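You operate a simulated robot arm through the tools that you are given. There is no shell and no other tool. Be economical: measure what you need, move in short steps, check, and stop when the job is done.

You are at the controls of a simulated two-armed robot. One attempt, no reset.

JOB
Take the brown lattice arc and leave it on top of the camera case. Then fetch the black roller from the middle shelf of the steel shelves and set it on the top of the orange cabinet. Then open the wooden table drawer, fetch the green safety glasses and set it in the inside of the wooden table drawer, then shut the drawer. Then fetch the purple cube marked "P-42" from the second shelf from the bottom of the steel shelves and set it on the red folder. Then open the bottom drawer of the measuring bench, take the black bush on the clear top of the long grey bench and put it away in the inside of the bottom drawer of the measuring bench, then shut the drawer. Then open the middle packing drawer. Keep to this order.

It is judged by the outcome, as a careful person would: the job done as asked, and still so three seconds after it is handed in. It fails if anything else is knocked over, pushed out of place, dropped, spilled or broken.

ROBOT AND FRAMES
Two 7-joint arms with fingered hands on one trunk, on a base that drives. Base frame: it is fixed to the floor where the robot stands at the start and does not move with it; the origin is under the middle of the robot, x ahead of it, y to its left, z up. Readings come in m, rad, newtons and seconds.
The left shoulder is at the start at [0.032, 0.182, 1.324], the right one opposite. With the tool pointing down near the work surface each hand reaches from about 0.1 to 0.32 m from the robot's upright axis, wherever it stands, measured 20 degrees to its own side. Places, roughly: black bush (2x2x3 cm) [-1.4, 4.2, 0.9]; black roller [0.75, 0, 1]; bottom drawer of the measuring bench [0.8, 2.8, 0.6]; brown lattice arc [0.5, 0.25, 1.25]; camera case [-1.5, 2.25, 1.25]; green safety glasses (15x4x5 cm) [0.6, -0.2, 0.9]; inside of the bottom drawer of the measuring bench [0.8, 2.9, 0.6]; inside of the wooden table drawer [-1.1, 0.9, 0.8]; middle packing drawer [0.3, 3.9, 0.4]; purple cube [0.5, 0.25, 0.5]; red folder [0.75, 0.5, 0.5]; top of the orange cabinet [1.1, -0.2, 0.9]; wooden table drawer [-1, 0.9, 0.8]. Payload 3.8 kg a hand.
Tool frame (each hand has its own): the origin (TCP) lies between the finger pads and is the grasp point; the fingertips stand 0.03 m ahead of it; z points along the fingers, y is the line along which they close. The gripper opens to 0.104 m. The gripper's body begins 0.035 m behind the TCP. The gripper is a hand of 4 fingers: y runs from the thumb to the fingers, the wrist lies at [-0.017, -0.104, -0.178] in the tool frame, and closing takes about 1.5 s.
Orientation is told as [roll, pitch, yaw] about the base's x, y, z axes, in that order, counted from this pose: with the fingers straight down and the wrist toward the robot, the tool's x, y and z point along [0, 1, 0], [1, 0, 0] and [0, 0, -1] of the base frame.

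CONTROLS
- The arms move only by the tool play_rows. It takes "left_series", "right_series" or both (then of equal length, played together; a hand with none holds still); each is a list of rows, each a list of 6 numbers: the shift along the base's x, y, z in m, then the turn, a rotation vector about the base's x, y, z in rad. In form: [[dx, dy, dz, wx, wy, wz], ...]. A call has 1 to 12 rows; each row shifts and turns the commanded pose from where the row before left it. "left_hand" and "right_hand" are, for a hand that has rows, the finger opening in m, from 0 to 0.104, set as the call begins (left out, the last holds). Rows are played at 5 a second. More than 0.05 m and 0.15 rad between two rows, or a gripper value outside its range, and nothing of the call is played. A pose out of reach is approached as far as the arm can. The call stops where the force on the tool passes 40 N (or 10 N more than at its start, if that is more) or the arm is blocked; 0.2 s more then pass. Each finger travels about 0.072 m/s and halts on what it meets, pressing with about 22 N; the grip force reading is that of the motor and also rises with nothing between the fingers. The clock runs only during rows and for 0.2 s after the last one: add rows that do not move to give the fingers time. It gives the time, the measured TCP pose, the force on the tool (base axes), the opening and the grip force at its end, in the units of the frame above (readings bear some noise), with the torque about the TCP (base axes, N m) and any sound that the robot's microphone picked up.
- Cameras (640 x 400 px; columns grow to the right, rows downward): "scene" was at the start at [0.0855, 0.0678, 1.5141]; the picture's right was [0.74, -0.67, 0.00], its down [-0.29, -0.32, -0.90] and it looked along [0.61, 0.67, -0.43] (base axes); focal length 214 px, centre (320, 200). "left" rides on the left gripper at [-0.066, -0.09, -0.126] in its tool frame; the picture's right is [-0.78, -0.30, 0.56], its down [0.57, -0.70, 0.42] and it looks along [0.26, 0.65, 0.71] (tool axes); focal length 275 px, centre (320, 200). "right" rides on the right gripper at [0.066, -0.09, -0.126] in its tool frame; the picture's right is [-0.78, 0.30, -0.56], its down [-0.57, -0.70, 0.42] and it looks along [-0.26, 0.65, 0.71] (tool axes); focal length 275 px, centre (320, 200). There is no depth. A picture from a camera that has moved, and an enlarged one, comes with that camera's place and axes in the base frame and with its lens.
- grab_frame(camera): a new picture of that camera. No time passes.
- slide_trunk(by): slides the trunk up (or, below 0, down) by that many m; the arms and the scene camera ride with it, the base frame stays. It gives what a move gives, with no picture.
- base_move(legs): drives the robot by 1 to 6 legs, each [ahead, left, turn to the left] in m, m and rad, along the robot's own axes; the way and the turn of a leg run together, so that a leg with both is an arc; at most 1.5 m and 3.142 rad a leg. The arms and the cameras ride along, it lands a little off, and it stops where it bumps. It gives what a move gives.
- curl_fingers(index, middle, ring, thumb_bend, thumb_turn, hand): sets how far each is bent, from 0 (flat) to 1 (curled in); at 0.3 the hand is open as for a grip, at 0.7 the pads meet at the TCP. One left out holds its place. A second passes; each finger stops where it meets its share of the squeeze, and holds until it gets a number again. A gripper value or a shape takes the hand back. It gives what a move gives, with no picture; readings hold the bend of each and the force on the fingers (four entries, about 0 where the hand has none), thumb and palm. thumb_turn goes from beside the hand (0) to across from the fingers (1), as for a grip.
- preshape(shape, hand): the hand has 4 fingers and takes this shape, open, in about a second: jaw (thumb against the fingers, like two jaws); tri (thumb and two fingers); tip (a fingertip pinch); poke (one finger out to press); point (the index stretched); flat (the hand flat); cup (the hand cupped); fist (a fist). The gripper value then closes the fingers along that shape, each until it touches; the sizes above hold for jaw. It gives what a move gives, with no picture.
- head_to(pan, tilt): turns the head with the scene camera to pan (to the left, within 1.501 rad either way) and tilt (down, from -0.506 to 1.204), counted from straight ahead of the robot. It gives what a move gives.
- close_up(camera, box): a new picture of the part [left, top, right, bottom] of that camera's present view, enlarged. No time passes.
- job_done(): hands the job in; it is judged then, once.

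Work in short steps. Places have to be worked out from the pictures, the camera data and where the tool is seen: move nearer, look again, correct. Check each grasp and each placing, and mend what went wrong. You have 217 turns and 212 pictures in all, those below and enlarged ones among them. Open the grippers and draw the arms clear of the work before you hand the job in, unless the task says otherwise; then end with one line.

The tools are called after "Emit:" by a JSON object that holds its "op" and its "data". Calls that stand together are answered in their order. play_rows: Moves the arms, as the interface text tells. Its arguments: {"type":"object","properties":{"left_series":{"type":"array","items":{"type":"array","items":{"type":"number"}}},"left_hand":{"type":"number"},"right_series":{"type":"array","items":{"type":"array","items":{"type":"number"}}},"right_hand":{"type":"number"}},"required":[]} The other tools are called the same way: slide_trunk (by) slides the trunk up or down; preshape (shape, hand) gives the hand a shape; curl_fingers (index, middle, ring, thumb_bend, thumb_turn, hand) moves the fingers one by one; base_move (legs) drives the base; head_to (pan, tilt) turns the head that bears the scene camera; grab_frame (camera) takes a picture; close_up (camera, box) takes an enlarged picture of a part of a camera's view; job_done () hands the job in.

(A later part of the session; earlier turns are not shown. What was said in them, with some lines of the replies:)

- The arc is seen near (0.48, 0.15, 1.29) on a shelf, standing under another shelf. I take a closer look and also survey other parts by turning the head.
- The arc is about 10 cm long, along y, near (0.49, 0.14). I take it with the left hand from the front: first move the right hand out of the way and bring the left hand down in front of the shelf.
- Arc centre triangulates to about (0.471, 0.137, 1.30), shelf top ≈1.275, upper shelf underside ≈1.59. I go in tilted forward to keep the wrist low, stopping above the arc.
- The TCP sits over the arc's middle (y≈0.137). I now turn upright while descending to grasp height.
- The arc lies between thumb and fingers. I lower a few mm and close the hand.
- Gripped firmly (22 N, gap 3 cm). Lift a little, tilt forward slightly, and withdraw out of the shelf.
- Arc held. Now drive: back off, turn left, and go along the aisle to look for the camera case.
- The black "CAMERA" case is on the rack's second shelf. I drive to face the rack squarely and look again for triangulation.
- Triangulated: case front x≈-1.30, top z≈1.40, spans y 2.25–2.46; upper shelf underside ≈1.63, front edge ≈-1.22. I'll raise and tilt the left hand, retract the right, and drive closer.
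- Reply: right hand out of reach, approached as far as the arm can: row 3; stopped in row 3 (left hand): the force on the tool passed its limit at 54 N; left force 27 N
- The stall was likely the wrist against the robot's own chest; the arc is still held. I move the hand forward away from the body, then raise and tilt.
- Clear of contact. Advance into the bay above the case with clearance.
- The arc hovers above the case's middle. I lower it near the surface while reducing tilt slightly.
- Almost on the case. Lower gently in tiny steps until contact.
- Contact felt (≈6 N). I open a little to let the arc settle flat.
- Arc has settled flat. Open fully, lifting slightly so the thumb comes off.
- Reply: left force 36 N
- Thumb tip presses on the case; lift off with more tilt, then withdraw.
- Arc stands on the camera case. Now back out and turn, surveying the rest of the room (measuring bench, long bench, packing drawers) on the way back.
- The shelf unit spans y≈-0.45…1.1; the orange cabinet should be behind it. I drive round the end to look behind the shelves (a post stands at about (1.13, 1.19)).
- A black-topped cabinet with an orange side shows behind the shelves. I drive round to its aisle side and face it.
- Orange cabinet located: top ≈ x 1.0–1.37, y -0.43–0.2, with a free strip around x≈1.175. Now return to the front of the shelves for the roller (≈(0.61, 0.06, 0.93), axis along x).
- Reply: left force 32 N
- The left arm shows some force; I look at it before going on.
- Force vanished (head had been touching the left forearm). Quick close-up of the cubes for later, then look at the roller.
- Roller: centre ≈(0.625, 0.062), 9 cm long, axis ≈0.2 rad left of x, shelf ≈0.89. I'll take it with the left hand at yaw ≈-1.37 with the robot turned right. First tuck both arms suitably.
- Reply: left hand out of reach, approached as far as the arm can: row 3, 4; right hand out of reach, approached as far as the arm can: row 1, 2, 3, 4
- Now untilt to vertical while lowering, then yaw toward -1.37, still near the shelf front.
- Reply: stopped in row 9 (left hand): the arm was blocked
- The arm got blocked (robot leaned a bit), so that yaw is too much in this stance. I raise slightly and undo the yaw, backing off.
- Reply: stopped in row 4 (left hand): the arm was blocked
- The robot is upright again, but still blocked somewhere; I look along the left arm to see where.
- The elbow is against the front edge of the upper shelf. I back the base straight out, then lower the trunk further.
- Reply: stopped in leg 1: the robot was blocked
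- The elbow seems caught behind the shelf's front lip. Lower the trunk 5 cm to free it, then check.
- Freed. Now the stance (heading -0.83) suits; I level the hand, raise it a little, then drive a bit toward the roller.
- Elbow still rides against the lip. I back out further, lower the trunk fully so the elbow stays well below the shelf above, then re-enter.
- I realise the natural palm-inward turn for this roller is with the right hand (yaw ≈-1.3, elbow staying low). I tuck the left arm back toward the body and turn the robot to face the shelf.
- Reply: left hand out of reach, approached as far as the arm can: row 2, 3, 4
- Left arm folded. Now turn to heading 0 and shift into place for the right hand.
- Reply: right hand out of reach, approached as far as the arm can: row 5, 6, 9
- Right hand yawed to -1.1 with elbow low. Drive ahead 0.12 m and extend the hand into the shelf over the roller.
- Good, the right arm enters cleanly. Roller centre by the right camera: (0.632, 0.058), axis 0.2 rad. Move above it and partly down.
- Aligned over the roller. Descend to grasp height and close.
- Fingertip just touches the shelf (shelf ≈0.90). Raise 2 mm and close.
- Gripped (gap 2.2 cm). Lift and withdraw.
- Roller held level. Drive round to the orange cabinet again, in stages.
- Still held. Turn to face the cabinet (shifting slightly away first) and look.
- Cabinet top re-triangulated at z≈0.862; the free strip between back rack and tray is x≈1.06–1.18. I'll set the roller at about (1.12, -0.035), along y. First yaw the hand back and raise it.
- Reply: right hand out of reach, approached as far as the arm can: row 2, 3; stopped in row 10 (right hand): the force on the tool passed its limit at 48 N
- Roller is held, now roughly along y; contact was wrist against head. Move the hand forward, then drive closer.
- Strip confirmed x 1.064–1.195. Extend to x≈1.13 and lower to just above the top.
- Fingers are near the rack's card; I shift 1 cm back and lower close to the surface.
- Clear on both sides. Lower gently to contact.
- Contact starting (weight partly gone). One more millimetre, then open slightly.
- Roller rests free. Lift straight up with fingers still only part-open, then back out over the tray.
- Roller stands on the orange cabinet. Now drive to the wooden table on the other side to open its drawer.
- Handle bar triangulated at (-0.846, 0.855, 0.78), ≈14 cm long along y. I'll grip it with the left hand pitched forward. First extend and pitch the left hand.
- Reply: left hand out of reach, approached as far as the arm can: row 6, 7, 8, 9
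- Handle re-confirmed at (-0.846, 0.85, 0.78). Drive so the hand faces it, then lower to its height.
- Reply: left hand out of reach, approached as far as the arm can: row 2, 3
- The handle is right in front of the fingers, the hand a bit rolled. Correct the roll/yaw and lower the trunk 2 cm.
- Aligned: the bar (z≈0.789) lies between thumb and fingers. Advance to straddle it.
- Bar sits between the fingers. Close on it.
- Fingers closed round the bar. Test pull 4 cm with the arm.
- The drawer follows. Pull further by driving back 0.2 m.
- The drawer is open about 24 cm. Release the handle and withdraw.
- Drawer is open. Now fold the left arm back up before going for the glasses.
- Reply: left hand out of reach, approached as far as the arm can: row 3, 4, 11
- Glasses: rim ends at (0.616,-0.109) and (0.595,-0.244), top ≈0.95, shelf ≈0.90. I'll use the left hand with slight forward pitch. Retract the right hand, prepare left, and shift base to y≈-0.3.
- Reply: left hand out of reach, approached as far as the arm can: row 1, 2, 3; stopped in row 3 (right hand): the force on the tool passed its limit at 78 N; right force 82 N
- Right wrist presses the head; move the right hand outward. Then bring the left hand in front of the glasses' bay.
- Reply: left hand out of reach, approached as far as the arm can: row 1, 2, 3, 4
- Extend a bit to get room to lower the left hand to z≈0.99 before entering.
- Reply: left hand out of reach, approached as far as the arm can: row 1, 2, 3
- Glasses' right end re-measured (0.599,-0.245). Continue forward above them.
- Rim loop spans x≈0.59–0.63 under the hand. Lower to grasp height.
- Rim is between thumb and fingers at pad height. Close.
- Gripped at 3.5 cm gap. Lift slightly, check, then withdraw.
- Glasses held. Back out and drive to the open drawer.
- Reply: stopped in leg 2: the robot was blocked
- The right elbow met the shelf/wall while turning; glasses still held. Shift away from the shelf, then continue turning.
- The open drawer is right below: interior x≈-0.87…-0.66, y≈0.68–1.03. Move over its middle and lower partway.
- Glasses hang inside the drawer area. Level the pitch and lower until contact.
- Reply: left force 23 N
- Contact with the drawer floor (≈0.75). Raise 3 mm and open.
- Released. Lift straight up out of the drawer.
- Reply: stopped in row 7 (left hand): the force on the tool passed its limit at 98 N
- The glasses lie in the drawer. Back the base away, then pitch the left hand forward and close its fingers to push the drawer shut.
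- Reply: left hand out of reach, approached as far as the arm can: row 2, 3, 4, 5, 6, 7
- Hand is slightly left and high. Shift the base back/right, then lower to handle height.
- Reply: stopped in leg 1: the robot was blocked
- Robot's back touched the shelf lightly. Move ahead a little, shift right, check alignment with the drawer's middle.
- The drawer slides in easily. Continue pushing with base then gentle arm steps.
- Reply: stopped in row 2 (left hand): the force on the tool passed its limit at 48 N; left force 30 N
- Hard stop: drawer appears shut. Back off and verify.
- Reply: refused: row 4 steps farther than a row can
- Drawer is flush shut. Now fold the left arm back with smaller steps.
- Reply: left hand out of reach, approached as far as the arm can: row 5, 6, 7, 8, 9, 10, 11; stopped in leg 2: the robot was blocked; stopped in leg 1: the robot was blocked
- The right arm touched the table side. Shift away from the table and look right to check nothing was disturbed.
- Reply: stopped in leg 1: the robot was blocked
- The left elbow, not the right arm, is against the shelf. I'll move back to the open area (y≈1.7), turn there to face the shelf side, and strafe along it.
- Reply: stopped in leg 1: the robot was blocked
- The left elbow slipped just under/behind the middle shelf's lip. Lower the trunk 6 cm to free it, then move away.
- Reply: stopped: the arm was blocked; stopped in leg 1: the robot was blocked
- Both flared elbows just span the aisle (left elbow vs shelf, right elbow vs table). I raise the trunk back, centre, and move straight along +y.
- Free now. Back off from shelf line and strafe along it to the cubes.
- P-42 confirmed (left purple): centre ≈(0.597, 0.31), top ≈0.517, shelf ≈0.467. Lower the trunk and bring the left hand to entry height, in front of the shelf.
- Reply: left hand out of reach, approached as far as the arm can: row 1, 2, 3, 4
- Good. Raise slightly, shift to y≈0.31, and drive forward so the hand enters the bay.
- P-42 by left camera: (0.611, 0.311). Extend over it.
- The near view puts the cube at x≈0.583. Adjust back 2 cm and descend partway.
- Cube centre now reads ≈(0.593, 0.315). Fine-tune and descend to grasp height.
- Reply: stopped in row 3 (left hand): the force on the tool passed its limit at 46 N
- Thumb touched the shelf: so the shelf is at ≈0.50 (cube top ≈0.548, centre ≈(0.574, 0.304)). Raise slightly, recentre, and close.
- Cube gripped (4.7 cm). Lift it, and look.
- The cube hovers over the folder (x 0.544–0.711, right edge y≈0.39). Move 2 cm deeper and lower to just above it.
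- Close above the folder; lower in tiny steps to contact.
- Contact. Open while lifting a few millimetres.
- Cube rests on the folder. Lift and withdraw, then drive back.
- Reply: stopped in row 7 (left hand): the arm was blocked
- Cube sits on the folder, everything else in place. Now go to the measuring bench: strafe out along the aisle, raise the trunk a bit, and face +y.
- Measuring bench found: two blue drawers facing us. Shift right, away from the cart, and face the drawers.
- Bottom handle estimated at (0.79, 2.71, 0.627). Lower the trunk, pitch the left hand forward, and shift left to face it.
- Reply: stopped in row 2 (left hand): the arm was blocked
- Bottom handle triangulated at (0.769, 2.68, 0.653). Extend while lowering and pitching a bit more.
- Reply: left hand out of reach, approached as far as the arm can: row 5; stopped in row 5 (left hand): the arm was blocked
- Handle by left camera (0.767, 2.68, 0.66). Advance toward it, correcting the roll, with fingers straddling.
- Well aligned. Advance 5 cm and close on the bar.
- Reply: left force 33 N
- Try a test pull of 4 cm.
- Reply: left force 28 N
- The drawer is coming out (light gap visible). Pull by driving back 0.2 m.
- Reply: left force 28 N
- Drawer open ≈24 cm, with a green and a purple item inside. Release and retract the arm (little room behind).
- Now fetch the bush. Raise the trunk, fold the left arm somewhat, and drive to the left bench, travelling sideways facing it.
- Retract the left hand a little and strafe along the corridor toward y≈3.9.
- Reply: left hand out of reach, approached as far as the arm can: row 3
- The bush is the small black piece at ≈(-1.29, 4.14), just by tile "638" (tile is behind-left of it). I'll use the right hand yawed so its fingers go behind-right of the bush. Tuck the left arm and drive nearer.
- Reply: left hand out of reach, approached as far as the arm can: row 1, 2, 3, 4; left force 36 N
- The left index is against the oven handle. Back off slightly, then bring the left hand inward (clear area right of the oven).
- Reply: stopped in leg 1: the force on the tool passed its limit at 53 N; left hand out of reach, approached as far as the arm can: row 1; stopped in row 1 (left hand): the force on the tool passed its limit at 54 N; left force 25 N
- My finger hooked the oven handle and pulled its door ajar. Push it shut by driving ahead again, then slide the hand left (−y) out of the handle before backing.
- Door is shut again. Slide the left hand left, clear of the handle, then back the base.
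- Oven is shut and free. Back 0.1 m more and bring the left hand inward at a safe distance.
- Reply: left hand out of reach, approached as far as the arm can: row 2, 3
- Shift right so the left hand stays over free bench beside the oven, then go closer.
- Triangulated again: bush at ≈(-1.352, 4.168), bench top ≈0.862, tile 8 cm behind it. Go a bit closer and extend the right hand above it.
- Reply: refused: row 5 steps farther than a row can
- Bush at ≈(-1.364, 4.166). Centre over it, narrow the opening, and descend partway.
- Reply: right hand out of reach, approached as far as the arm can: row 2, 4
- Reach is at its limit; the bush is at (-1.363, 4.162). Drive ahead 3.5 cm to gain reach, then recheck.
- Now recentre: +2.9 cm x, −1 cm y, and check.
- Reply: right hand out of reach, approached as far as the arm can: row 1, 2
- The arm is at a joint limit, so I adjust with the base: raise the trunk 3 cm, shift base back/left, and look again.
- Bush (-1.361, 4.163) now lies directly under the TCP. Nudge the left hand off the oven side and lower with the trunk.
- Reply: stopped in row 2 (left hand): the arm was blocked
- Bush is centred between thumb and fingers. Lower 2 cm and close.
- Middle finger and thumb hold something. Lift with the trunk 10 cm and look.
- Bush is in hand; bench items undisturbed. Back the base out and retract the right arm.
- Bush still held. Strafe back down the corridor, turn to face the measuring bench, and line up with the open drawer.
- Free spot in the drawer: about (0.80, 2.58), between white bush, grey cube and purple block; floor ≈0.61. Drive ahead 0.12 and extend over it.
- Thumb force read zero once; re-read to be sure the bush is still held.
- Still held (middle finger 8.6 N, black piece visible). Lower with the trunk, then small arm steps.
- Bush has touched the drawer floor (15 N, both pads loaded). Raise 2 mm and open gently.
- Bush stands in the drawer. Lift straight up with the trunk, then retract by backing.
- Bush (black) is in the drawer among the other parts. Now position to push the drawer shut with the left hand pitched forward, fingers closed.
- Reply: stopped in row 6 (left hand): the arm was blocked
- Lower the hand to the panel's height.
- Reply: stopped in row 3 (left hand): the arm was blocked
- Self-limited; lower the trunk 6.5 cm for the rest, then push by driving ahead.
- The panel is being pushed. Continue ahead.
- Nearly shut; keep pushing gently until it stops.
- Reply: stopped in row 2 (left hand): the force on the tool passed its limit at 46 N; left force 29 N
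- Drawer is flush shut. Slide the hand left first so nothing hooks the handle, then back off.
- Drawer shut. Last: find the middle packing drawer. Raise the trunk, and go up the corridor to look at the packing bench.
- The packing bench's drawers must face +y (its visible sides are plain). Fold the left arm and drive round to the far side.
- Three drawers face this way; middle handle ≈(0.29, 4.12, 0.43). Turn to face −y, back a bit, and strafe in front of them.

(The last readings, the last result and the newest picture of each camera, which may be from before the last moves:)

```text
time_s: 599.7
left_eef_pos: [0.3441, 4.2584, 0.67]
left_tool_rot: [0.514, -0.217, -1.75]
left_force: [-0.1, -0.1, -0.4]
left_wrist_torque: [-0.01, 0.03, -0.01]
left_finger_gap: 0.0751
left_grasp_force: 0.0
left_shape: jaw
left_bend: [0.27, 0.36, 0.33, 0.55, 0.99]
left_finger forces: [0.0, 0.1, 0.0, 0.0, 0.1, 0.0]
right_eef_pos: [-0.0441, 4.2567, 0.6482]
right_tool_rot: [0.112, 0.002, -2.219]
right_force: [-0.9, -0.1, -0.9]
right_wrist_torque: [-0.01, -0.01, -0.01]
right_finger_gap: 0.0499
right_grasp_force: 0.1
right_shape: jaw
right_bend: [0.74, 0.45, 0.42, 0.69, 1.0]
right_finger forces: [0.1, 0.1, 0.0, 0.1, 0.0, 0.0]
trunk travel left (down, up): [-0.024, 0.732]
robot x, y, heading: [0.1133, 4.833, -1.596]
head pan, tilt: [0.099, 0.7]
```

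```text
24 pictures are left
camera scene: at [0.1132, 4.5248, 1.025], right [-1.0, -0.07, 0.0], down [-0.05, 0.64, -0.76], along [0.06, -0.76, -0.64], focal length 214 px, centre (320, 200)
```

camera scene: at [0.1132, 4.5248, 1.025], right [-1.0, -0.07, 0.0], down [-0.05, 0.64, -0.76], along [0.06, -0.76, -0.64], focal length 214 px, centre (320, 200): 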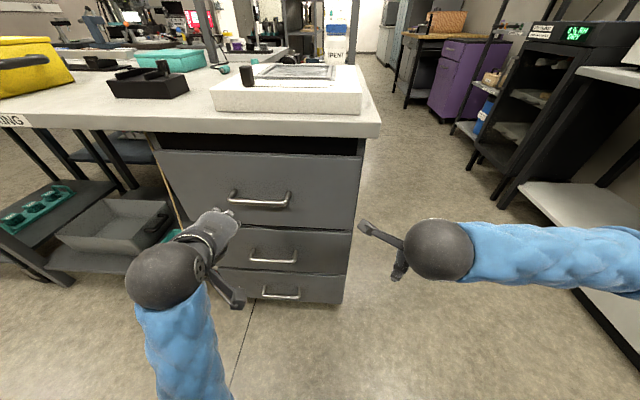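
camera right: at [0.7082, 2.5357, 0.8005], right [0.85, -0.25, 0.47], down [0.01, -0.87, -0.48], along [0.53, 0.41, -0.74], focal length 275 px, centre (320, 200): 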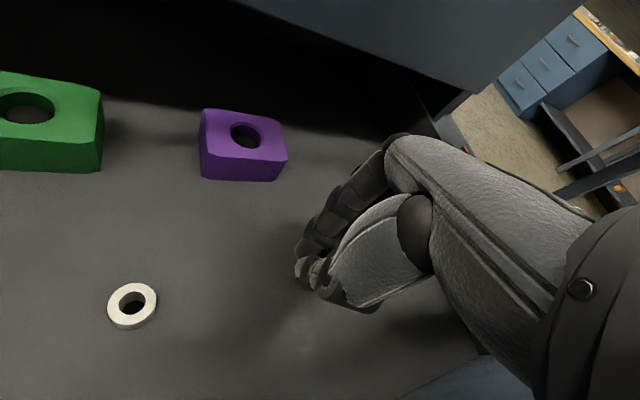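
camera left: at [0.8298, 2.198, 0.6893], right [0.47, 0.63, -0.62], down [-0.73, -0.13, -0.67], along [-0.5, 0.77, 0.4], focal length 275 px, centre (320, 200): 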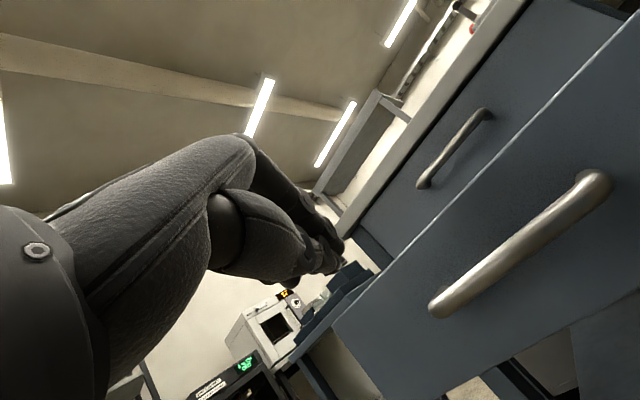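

Middle handle triangulated at (0.313, 4.103, 0.394). Level the left hand's roll, pitch to ~0.7, and lower in front of it.

Emit:
{"op": "play_rows", "data": {"left_series": [[-0.008, 0, -0.03, 0, 0.125, 0], [-0.008, 0, -0.03, 0, 0.125, 0], [-0.008, 0, -0.03, 0, 0.125, 0], [-0.008, 0, -0.03, 0, 0.125, 0], [0, 0, -0.03, -0.14, 0, 0], [0, 0, -0.03, -0.14, 0, 0], [0, 0, -0.03, -0.14, 0, 0]], "left_hand": 0.075}}

Emit:
{"op": "grab_frame", "data": {"camera": "left"}}

```text
time_s: 600.6
left_eef_pos: [0.3267, 4.2186, 0.6186]
left_tool_rot: [0.087, -0.415, -1.639]
left_force: [0.0, -0.2, -0.4]
left_wrist_torque: [0.0, 0.0, 0.01]
left_finger_gap: 0.0749
left_grasp_force: 0.1
left_shape: jaw
left_bend: [0.27, 0.36, 0.33, 0.55, 0.99]
left_finger forces: [0.1, 0.0, 0.1, 0.0, 0.0, 0.0]
right_eef_pos: [-0.0437, 4.2563, 0.6484]
right_tool_rot: [0.114, 0.002, -2.22]
right_force: [-0.1, 0.1, 0.1]
right_wrist_torque: [-0.01, -0.03, 0.01]
right_finger_gap: 0.0496
right_grasp_force: 0.1
right_shape: jaw
right_bend: [0.74, 0.45, 0.42, 0.69, 1.0]
right_finger forces: [0.0, 0.0, 0.0, 0.0, 0.0, 0.0]
trunk travel left (down, up): [-0.024, 0.732]
robot x, y, heading: [0.1154, 4.834, -1.597]
head pan, tilt: [0.099, 0.7]
stopped in row 4 (left hand): the arm was blocked; the commanded pose is now the measured one
```

```text
23 pictures are left
camera left: at [0.2582, 4.3546, 0.6908], right [-0.72, 0.07, -0.69], down [0.64, 0.45, -0.62], along [0.27, -0.89, -0.37], focal length 275 px, centre (320, 200)
```

left: 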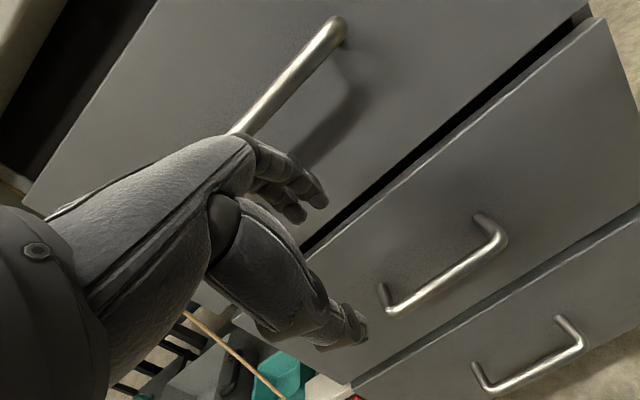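

Handle by left camera: (0.30, 4.10, 0.41). The arm is cramped; back up 8 cm, then reach down and forward together.

Emit:
{"op": "base_move", "data": {"legs": [[-0.09, 0, 0.02]]}}

Emit:
{"op": "play_rows", "data": {"left_series": [[0, -0.03, -0.02, -0.05, 0, 0], [0, -0.025, -0.03, -0.05, 0, 0], [0, -0.02, -0.035, -0.05, 0, 0], [0, -0.02, -0.035, -0.05, 0, 0], [0, -0.02, -0.035, -0.03, 0, 0]]}}

Emit:
{"op": "grab_frame", "data": {"camera": "scene"}}

```text
time_s: 601.8
left_eef_pos: [0.3399, 4.3139, 0.6188]
left_tool_rot: [0.086, -0.415, -1.62]
left_force: [-0.4, -0.2, 0.7]
left_wrist_torque: [0.0, 0.01, 0.01]
left_finger_gap: 0.0751
left_grasp_force: 0.1
left_shape: jaw
left_bend: [0.27, 0.36, 0.33, 0.55, 0.99]
left_finger forces: [0.0, 0.0, 0.0, 0.1, 0.0, 0.0]
right_eef_pos: [-0.0296, 4.3449, 0.6484]
right_tool_rot: [0.113, 0.001, -2.198]
right_force: [0.6, 0.0, 0.2]
right_wrist_torque: [-0.01, 0.01, -0.01]
right_finger_gap: 0.0494
right_grasp_force: 0.2
right_shape: jaw
right_bend: [0.74, 0.45, 0.42, 0.69, 1.0]
right_finger forces: [0.0, 0.0, 0.1, 0.1, 0.0, 0.0]
trunk travel left (down, up): [-0.024, 0.732]
robot x, y, heading: [0.118, 4.9254, -1.581]
head pan, tilt: [0.099, 0.7]
```

```text
time_s: 603.0
left_eef_pos: [0.337, 4.2001, 0.4632]
left_tool_rot: [0.1, -0.648, -1.624]
left_force: [0.0, 0.1, 0.9]
left_wrist_torque: [0.03, 0.01, -0.03]
left_finger_gap: 0.075
left_grasp_force: 0.0
left_shape: jaw
left_bend: [0.27, 0.36, 0.33, 0.55, 0.99]
left_finger forces: [0.1, 0.0, 0.0, 0.1, 0.0, 0.0]
right_eef_pos: [-0.0297, 4.3457, 0.6482]
right_tool_rot: [0.113, 0.002, -2.198]
right_force: [0.7, 0.4, -0.2]
right_wrist_torque: [0.0, 0.0, 0.0]
right_finger_gap: 0.0493
right_grasp_force: 0.1
right_shape: jaw
right_bend: [0.74, 0.45, 0.42, 0.69, 1.0]
right_finger forces: [0.1, 0.1, 0.0, 0.1, 0.0, 0.0]
trunk travel left (down, up): [-0.024, 0.732]
robot x, y, heading: [0.118, 4.9278, -1.58]
head pan, tilt: [0.099, 0.7]
```

```text
22 pictures are left
camera scene: at [0.121, 4.6161, 1.0249], right [-1.0, -0.09, 0.0], down [-0.06, 0.64, -0.76], along [0.07, -0.76, -0.64], focal length 214 px, centre (320, 200)
```

scene: 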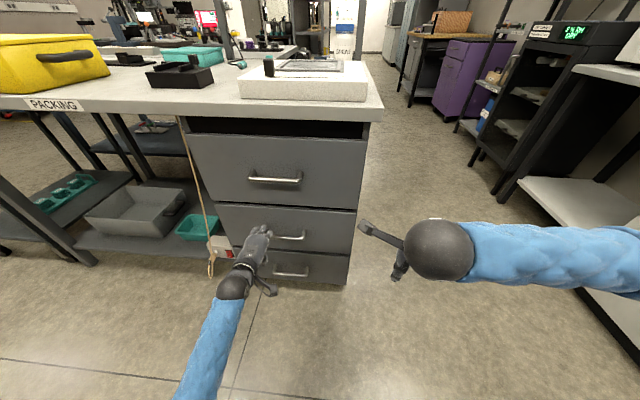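

Reached (0.337, 4.20, 0.463). Check with the left camera.

Emit:
{"op": "grab_frame", "data": {"camera": "left"}}

```text
21 pictures are left
camera left: at [0.267, 4.3474, 0.5022], right [-0.72, -0.11, -0.68], down [0.63, 0.31, -0.71], along [0.28, -0.95, -0.16], focal length 275 px, centre (320, 200)
```

left: 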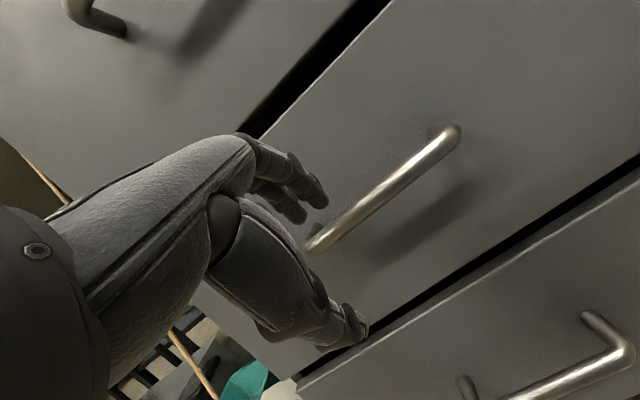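

Bar centre ≈(0.296, 4.10, 0.43), 16 cm long. Move in over it, then lower so the fingers drop behind the bar.

Emit:
{"op": "play_rows", "data": {"left_series": [[-0.012, -0.028, 0.002, 0, 0, 0], [-0.012, -0.028, 0.002, 0, 0, 0], [-0.01, -0.028, 0.0, 0, 0, 0], [0, 0, -0.01, 0, 0, 0], [0, 0, -0.012, 0, 0, 0]], "left_hand": 0.062}}

Emit:
{"op": "grab_frame", "data": {"camera": "left"}}

```text
time_s: 603.6
left_eef_pos: [0.3157, 4.1462, 0.4661]
left_tool_rot: [0.097, -0.645, -1.621]
left_force: [-0.1, 33.4, 7.1]
left_wrist_torque: [-0.85, -0.04, 0.32]
left_finger_gap: 0.055
left_grasp_force: 0.0
left_shape: jaw
left_bend: [0.74, 0.48, 0.4, 0.63, 0.99]
left_finger forces: [7.6, 20.7, 6.0, 0.0, 0.0, 0.1]
right_eef_pos: [-0.0291, 4.3469, 0.6495]
right_tool_rot: [0.115, -0.001, -2.197]
right_force: [-0.4, 0.1, -0.5]
right_wrist_torque: [0.0, 0.01, 0.03]
right_finger_gap: 0.0496
right_grasp_force: 0.1
right_shape: jaw
right_bend: [0.74, 0.45, 0.42, 0.69, 1.0]
right_finger forces: [0.1, 0.1, 0.1, 0.0, 0.0, 0.0]
trunk travel left (down, up): [-0.024, 0.732]
robot x, y, heading: [0.117, 4.9252, -1.579]
head pan, tilt: [0.099, 0.7]
stopped in row 3 (left hand): the force on the tool passed its limit at 61 N (the readings are from after the stop); the commanded pose is now the measured one
```

```text
20 pictures are left
camera left: at [0.2445, 4.2941, 0.5063], right [-0.72, -0.11, -0.68], down [0.63, 0.31, -0.71], along [0.29, -0.94, -0.16], focal length 275 px, centre (320, 200)
```

left: 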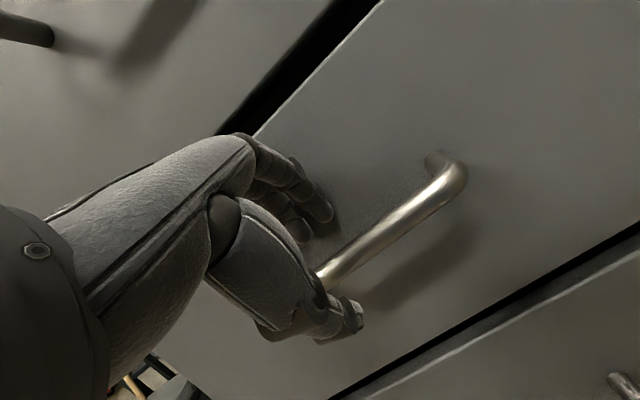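

Fingers touch the panel, so the bar is nearer (y≈4.13). Ease back slightly and lower 2 cm so fingers go behind the bar, then close.

Emit:
{"op": "play_rows", "data": {"left_series": [[0, 0.008, 0, 0, 0, 0], [-0.005, 0, -0.01, 0, 0, 0], [-0.005, 0, -0.01, 0, 0, 0], [0, 0, 0, 0, 0, 0]]}}

Emit:
{"op": "play_rows", "data": {"left_series": [[0, 0, 0, 0, 0, 0], [0, 0, 0, 0, 0, 0], [0, 0, 0, 0, 0, 0], [0, 0, 0, 0, 0, 0], [0, 0, 0, 0, 0, 0], [0, 0, 0, 0, 0, 0]], "left_hand": 0.0}}

Emit:
{"op": "grab_frame", "data": {"camera": "left"}}

```text
time_s: 604.6
left_eef_pos: [0.3062, 4.1532, 0.4478]
left_tool_rot: [0.099, -0.645, -1.621]
left_force: [0.2, 5.7, 1.2]
left_wrist_torque: [-0.22, -0.04, 0.07]
left_finger_gap: 0.0607
left_grasp_force: 0.1
left_shape: jaw
left_bend: [0.73, 0.42, 0.37, 0.63, 0.99]
left_finger forces: [0.1, 5.1, 0.0, 0.1, 0.0, 0.0]
right_eef_pos: [-0.0292, 4.3457, 0.6477]
right_tool_rot: [0.113, 0.002, -2.198]
right_force: [0.3, 0.5, 0.3]
right_wrist_torque: [-0.01, 0.0, 0.02]
right_finger_gap: 0.0497
right_grasp_force: 0.1
right_shape: jaw
right_bend: [0.74, 0.45, 0.42, 0.69, 1.0]
right_finger forces: [0.0, 0.1, 0.0, 0.0, 0.1, 0.0]
trunk travel left (down, up): [-0.024, 0.732]
robot x, y, heading: [0.114, 4.927, -1.576]
head pan, tilt: [0.099, 0.7]
```

```text
time_s: 606.0
left_eef_pos: [0.3068, 4.1542, 0.4452]
left_tool_rot: [0.098, -0.642, -1.622]
left_force: [-1.0, 10.4, -2.2]
left_wrist_torque: [0.12, 0.05, 0.03]
left_finger_gap: 0.0033
left_grasp_force: 21.6
left_shape: jaw
left_bend: [0.71, 0.53, 0.56, 0.47, 1.0]
left_finger forces: [15.9, 0.0, 2.7, 0.0, 28.1, 0.1]
right_eef_pos: [-0.0294, 4.3462, 0.6466]
right_tool_rot: [0.113, 0.002, -2.199]
right_force: [-0.1, -0.7, 0.0]
right_wrist_torque: [0.03, 0.03, 0.03]
right_finger_gap: 0.0496
right_grasp_force: 0.1
right_shape: jaw
right_bend: [0.74, 0.45, 0.42, 0.69, 1.0]
right_finger forces: [0.0, 0.1, 0.1, 0.1, 0.1, 0.1]
trunk travel left (down, up): [-0.024, 0.732]
robot x, y, heading: [0.1189, 4.9243, -1.576]
head pan, tilt: [0.099, 0.7]
```

```text
19 pictures are left
camera left: at [0.2348, 4.3014, 0.4854], right [-0.72, -0.1, -0.68], down [0.63, 0.31, -0.71], along [0.29, -0.94, -0.16], focal length 275 px, centre (320, 200)
```

left: 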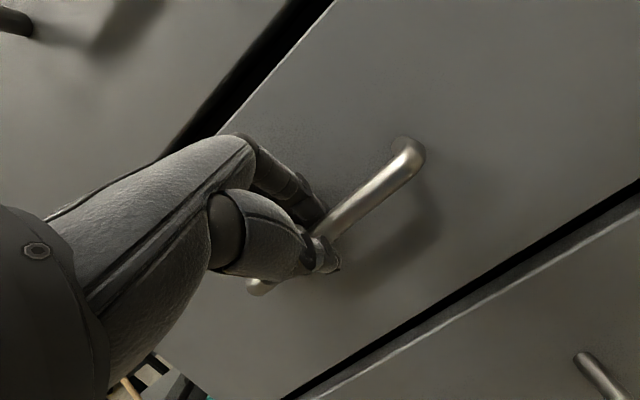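

Gripped round the bar. Pull with the arm a few centimetres.

Emit:
{"op": "play_rows", "data": {"left_series": [[0, 0.015, 0, 0, 0, 0], [0, 0.015, 0, 0, 0, 0], [0, 0.015, 0, 0, 0, 0], [0, 0.015, 0, 0, 0, 0]]}}

Emit:
{"op": "grab_frame", "data": {"camera": "left"}}

```text
time_s: 607.0
left_eef_pos: [0.307, 4.2127, 0.4449]
left_tool_rot: [0.1, -0.642, -1.622]
left_force: [1.8, 1.0, -7.4]
left_wrist_torque: [0.08, 0.04, 0.06]
left_finger_gap: 0.003
left_grasp_force: 22.2
left_shape: jaw
left_bend: [0.71, 0.53, 0.56, 0.47, 1.0]
left_finger forces: [18.0, 0.0, 3.2, 0.0, 26.3, 0.0]
right_eef_pos: [-0.0286, 4.3457, 0.6465]
right_tool_rot: [0.111, 0.001, -2.196]
right_force: [0.6, -0.5, -0.7]
right_wrist_torque: [0.01, -0.02, -0.03]
right_finger_gap: 0.0494
right_grasp_force: 0.0
right_shape: jaw
right_bend: [0.74, 0.45, 0.42, 0.69, 1.0]
right_finger forces: [0.0, 0.0, 0.1, 0.0, 0.0, 0.0]
trunk travel left (down, up): [-0.024, 0.732]
robot x, y, heading: [0.116, 4.9217, -1.574]
head pan, tilt: [0.099, 0.7]
```

```text
18 pictures are left
camera left: at [0.2347, 4.3597, 0.4852], right [-0.72, -0.11, -0.68], down [0.63, 0.31, -0.71], along [0.29, -0.94, -0.16], focal length 275 px, centre (320, 200)
```

left: 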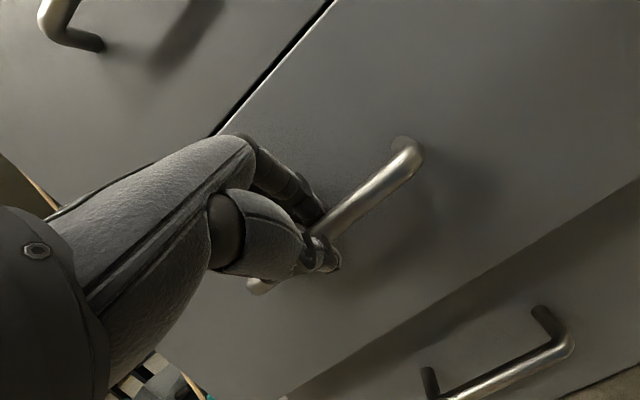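

The middle drawer is opening. Pull further by driving back 0.17 m (back counter is ≈0.9 m behind).

Emit:
{"op": "base_move", "data": {"legs": [[-0.17, 0, 0]]}}

Emit:
{"op": "grab_frame", "data": {"camera": "scene"}}

```text
time_s: 608.5
left_eef_pos: [0.3064, 4.3822, 0.4452]
left_tool_rot: [0.096, -0.644, -1.62]
left_force: [-1.2, 1.2, -7.7]
left_wrist_torque: [0.14, 0.04, -0.01]
left_finger_gap: 0.003
left_grasp_force: 21.7
left_shape: jaw
left_bend: [0.71, 0.53, 0.56, 0.46, 1.0]
left_finger forces: [17.8, 0.1, 3.5, 0.1, 26.7, 0.1]
right_eef_pos: [-0.0279, 4.5148, 0.6488]
right_tool_rot: [0.111, 0.002, -2.198]
right_force: [0.4, 0.5, 0.4]
right_wrist_torque: [-0.02, 0.02, 0.01]
right_finger_gap: 0.0495
right_grasp_force: 0.0
right_shape: jaw
right_bend: [0.74, 0.45, 0.42, 0.69, 1.0]
right_finger forces: [0.0, 0.0, 0.0, 0.0, 0.0, 0.0]
trunk travel left (down, up): [-0.024, 0.732]
robot x, y, heading: [0.1172, 5.0997, -1.578]
head pan, tilt: [0.099, 0.7]
```

```text
17 pictures are left
camera scene: at [0.1226, 4.7854, 1.0246], right [-1.0, -0.09, 0.0], down [-0.06, 0.64, -0.76], along [0.07, -0.76, -0.65], focal length 214 px, centre (320, 200)
```

scene: 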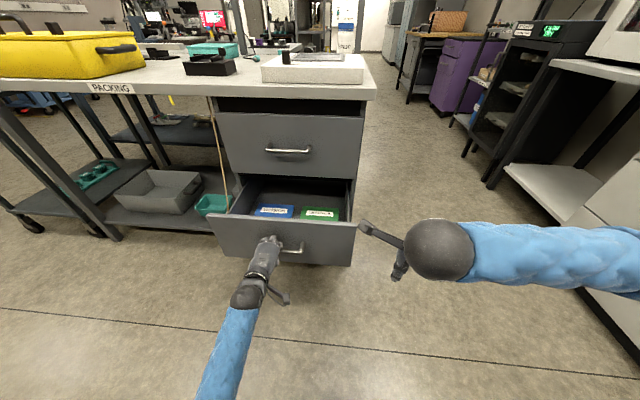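

Open about 23 cm. A few more centimetres, then release and withdraw.

Emit:
{"op": "base_move", "data": {"legs": [[-0.04, 0, 0]]}}

Emit:
{"op": "play_rows", "data": {"left_series": [[0, 0, 0, 0, 0, 0], [0, 0, 0, 0, 0, 0], [0, 0, 0, 0, 0, 0], [0, 0, 0, 0, 0, 0], [0, 0, 0, 0, 0, 0], [0, 0.002, 0.02, 0, 0, 0], [0, 0.005, 0.03, 0, 0, 0], [0, 0.02, 0.03, 0, 0, 0], [0, 0.03, 0.02, 0, 0, 0]], "left_hand": 0.08}}

Emit:
{"op": "grab_frame", "data": {"camera": "left"}}

```text
time_s: 609.4
left_eef_pos: [0.3067, 4.4225, 0.4446]
left_tool_rot: [0.097, -0.641, -1.62]
left_force: [-1.6, 0.9, -6.0]
left_wrist_torque: [0.04, 0.01, 0.02]
left_finger_gap: 0.0026
left_grasp_force: 22.2
left_shape: jaw
left_bend: [0.71, 0.53, 0.55, 0.46, 1.0]
left_finger forces: [18.5, 0.3, 3.3, 0.0, 26.7, 0.1]
right_eef_pos: [-0.0277, 4.5533, 0.6484]
right_tool_rot: [0.111, 0.001, -2.198]
right_force: [0.8, -0.7, 0.5]
right_wrist_torque: [0.01, 0.01, -0.01]
right_finger_gap: 0.0496
right_grasp_force: 0.0
right_shape: jaw
right_bend: [0.74, 0.45, 0.42, 0.69, 1.0]
right_finger forces: [0.0, 0.0, 0.0, 0.0, 0.1, 0.1]
trunk travel left (down, up): [-0.024, 0.732]
robot x, y, heading: [0.1169, 5.1344, -1.578]
head pan, tilt: [0.099, 0.7]
```

```text
time_s: 611.4
left_eef_pos: [0.3054, 4.4799, 0.5452]
left_tool_rot: [0.097, -0.641, -1.619]
left_force: [-0.2, -0.7, -0.5]
left_wrist_torque: [-0.03, 0.0, 0.01]
left_finger_gap: 0.0799
left_grasp_force: 0.2
left_shape: jaw
left_bend: [0.27, 0.35, 0.32, 0.5, 0.98]
left_finger forces: [0.0, 0.0, 0.0, 0.0, 0.0, 0.1]
right_eef_pos: [-0.0276, 4.5545, 0.648]
right_tool_rot: [0.114, 0.002, -2.197]
right_force: [0.3, -0.6, -0.2]
right_wrist_torque: [0.0, 0.02, -0.03]
right_finger_gap: 0.0497
right_grasp_force: 0.1
right_shape: jaw
right_bend: [0.74, 0.45, 0.42, 0.69, 1.0]
right_finger forces: [0.0, 0.1, 0.0, 0.0, 0.1, 0.0]
trunk travel left (down, up): [-0.024, 0.732]
robot x, y, heading: [0.1157, 5.1337, -1.578]
head pan, tilt: [0.099, 0.7]
```

```text
16 pictures are left
camera left: at [0.2345, 4.6266, 0.5857], right [-0.72, -0.1, -0.68], down [0.63, 0.31, -0.71], along [0.29, -0.94, -0.16], focal length 275 px, centre (320, 200)
```

left: 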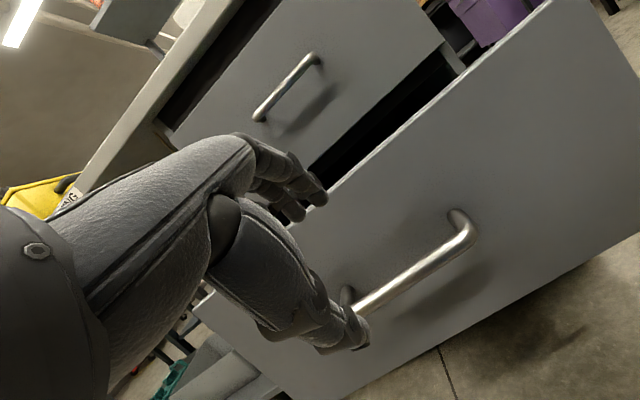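

The drawer stays open and the hand is free. Back away, open the right hand, and check.

Emit:
{"op": "base_move", "data": {"legs": [[-0.13, 0, 0]]}}

Emit:
{"op": "play_rows", "data": {"left_series": [[0, 0.02, 0.03, 0, 0, 0], [0, 0, 0.03, 0, 0, 0], [0, 0, 0, 0, 0, 0], [0, 0, 0, 0, 0, 0]], "right_series": [[0, 0, 0.03, 0, 0, 0], [0, 0, 0.03, 0, 0, 0], [0, 0, 0, 0, 0, 0], [0, 0, 0, 0, 0, 0]], "left_hand": 0.104, "right_hand": 0.104}}

Emit:
{"op": "grab_frame", "data": {"camera": "scene"}}

```text
time_s: 612.6
left_eef_pos: [0.3051, 4.6112, 0.5452]
left_tool_rot: [0.098, -0.641, -1.624]
left_force: [0.0, -0.3, 0.3]
left_wrist_torque: [-0.02, -0.02, -0.01]
left_finger_gap: 0.08
left_grasp_force: 0.0
left_shape: jaw
left_bend: [0.27, 0.35, 0.32, 0.5, 0.98]
left_finger forces: [0.1, 0.0, 0.1, 0.0, 0.0, 0.1]
right_eef_pos: [-0.0284, 4.6875, 0.6481]
right_tool_rot: [0.114, 0.003, -2.199]
right_force: [-0.3, 0.3, -1.1]
right_wrist_torque: [-0.02, -0.03, 0.0]
right_finger_gap: 0.0495
right_grasp_force: 0.0
right_shape: jaw
right_bend: [0.74, 0.45, 0.42, 0.69, 1.0]
right_finger forces: [0.0, 0.1, 0.1, 0.1, 0.1, 0.0]
trunk travel left (down, up): [-0.024, 0.732]
robot x, y, heading: [0.1193, 5.2642, -1.576]
head pan, tilt: [0.099, 0.7]
```

```text
time_s: 613.6
left_eef_pos: [0.3047, 4.6304, 0.6045]
left_tool_rot: [0.098, -0.642, -1.624]
left_force: [0.3, 0.9, -0.2]
left_wrist_torque: [0.02, 0.01, 0.02]
left_finger_gap: 0.1039
left_grasp_force: 0.0
left_shape: jaw
left_bend: [0.3, 0.3, 0.3, 0.3, 0.97]
left_finger forces: [0.0, 0.1, 0.0, 0.0, 0.1, 0.1]
right_eef_pos: [-0.0298, 4.6882, 0.7064]
right_tool_rot: [0.114, 0.002, -2.2]
right_force: [-0.5, 1.4, 0.3]
right_wrist_torque: [0.02, -0.02, 0.01]
right_finger_gap: 0.1035
right_grasp_force: 0.1
right_shape: jaw
right_bend: [0.3, 0.3, 0.3, 0.3, 0.97]
right_finger forces: [0.0, 0.0, 0.0, 0.0, 0.0, 0.1]
trunk travel left (down, up): [-0.024, 0.732]
robot x, y, heading: [0.1174, 5.2632, -1.581]
head pan, tilt: [0.099, 0.7]
```

```text
15 pictures are left
camera scene: at [0.1228, 4.9576, 1.0249], right [-1.0, -0.09, 0.0], down [-0.06, 0.64, -0.76], along [0.07, -0.76, -0.64], focal length 214 px, centre (320, 200)
```

scene: 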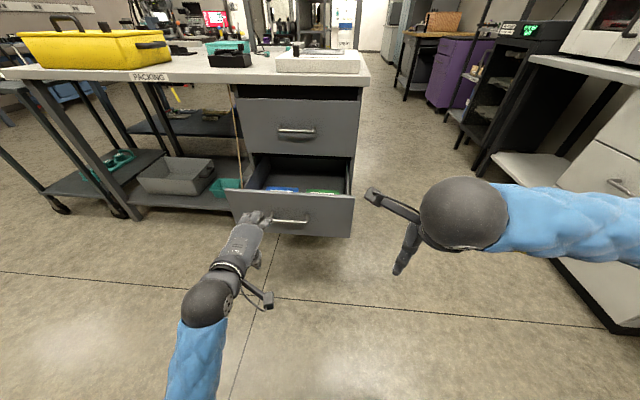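

The middle packing drawer is open, the arms are clear and both grippers are open. Handing the job in.

Emit:
{"op": "job_done", "data": {}}

```text
The job is handed in.
```

All six steps were done in the order asked and the job is handed in; along the way I pulled the oven door ajar by accident while fetching the bush, and pushed it shut again.
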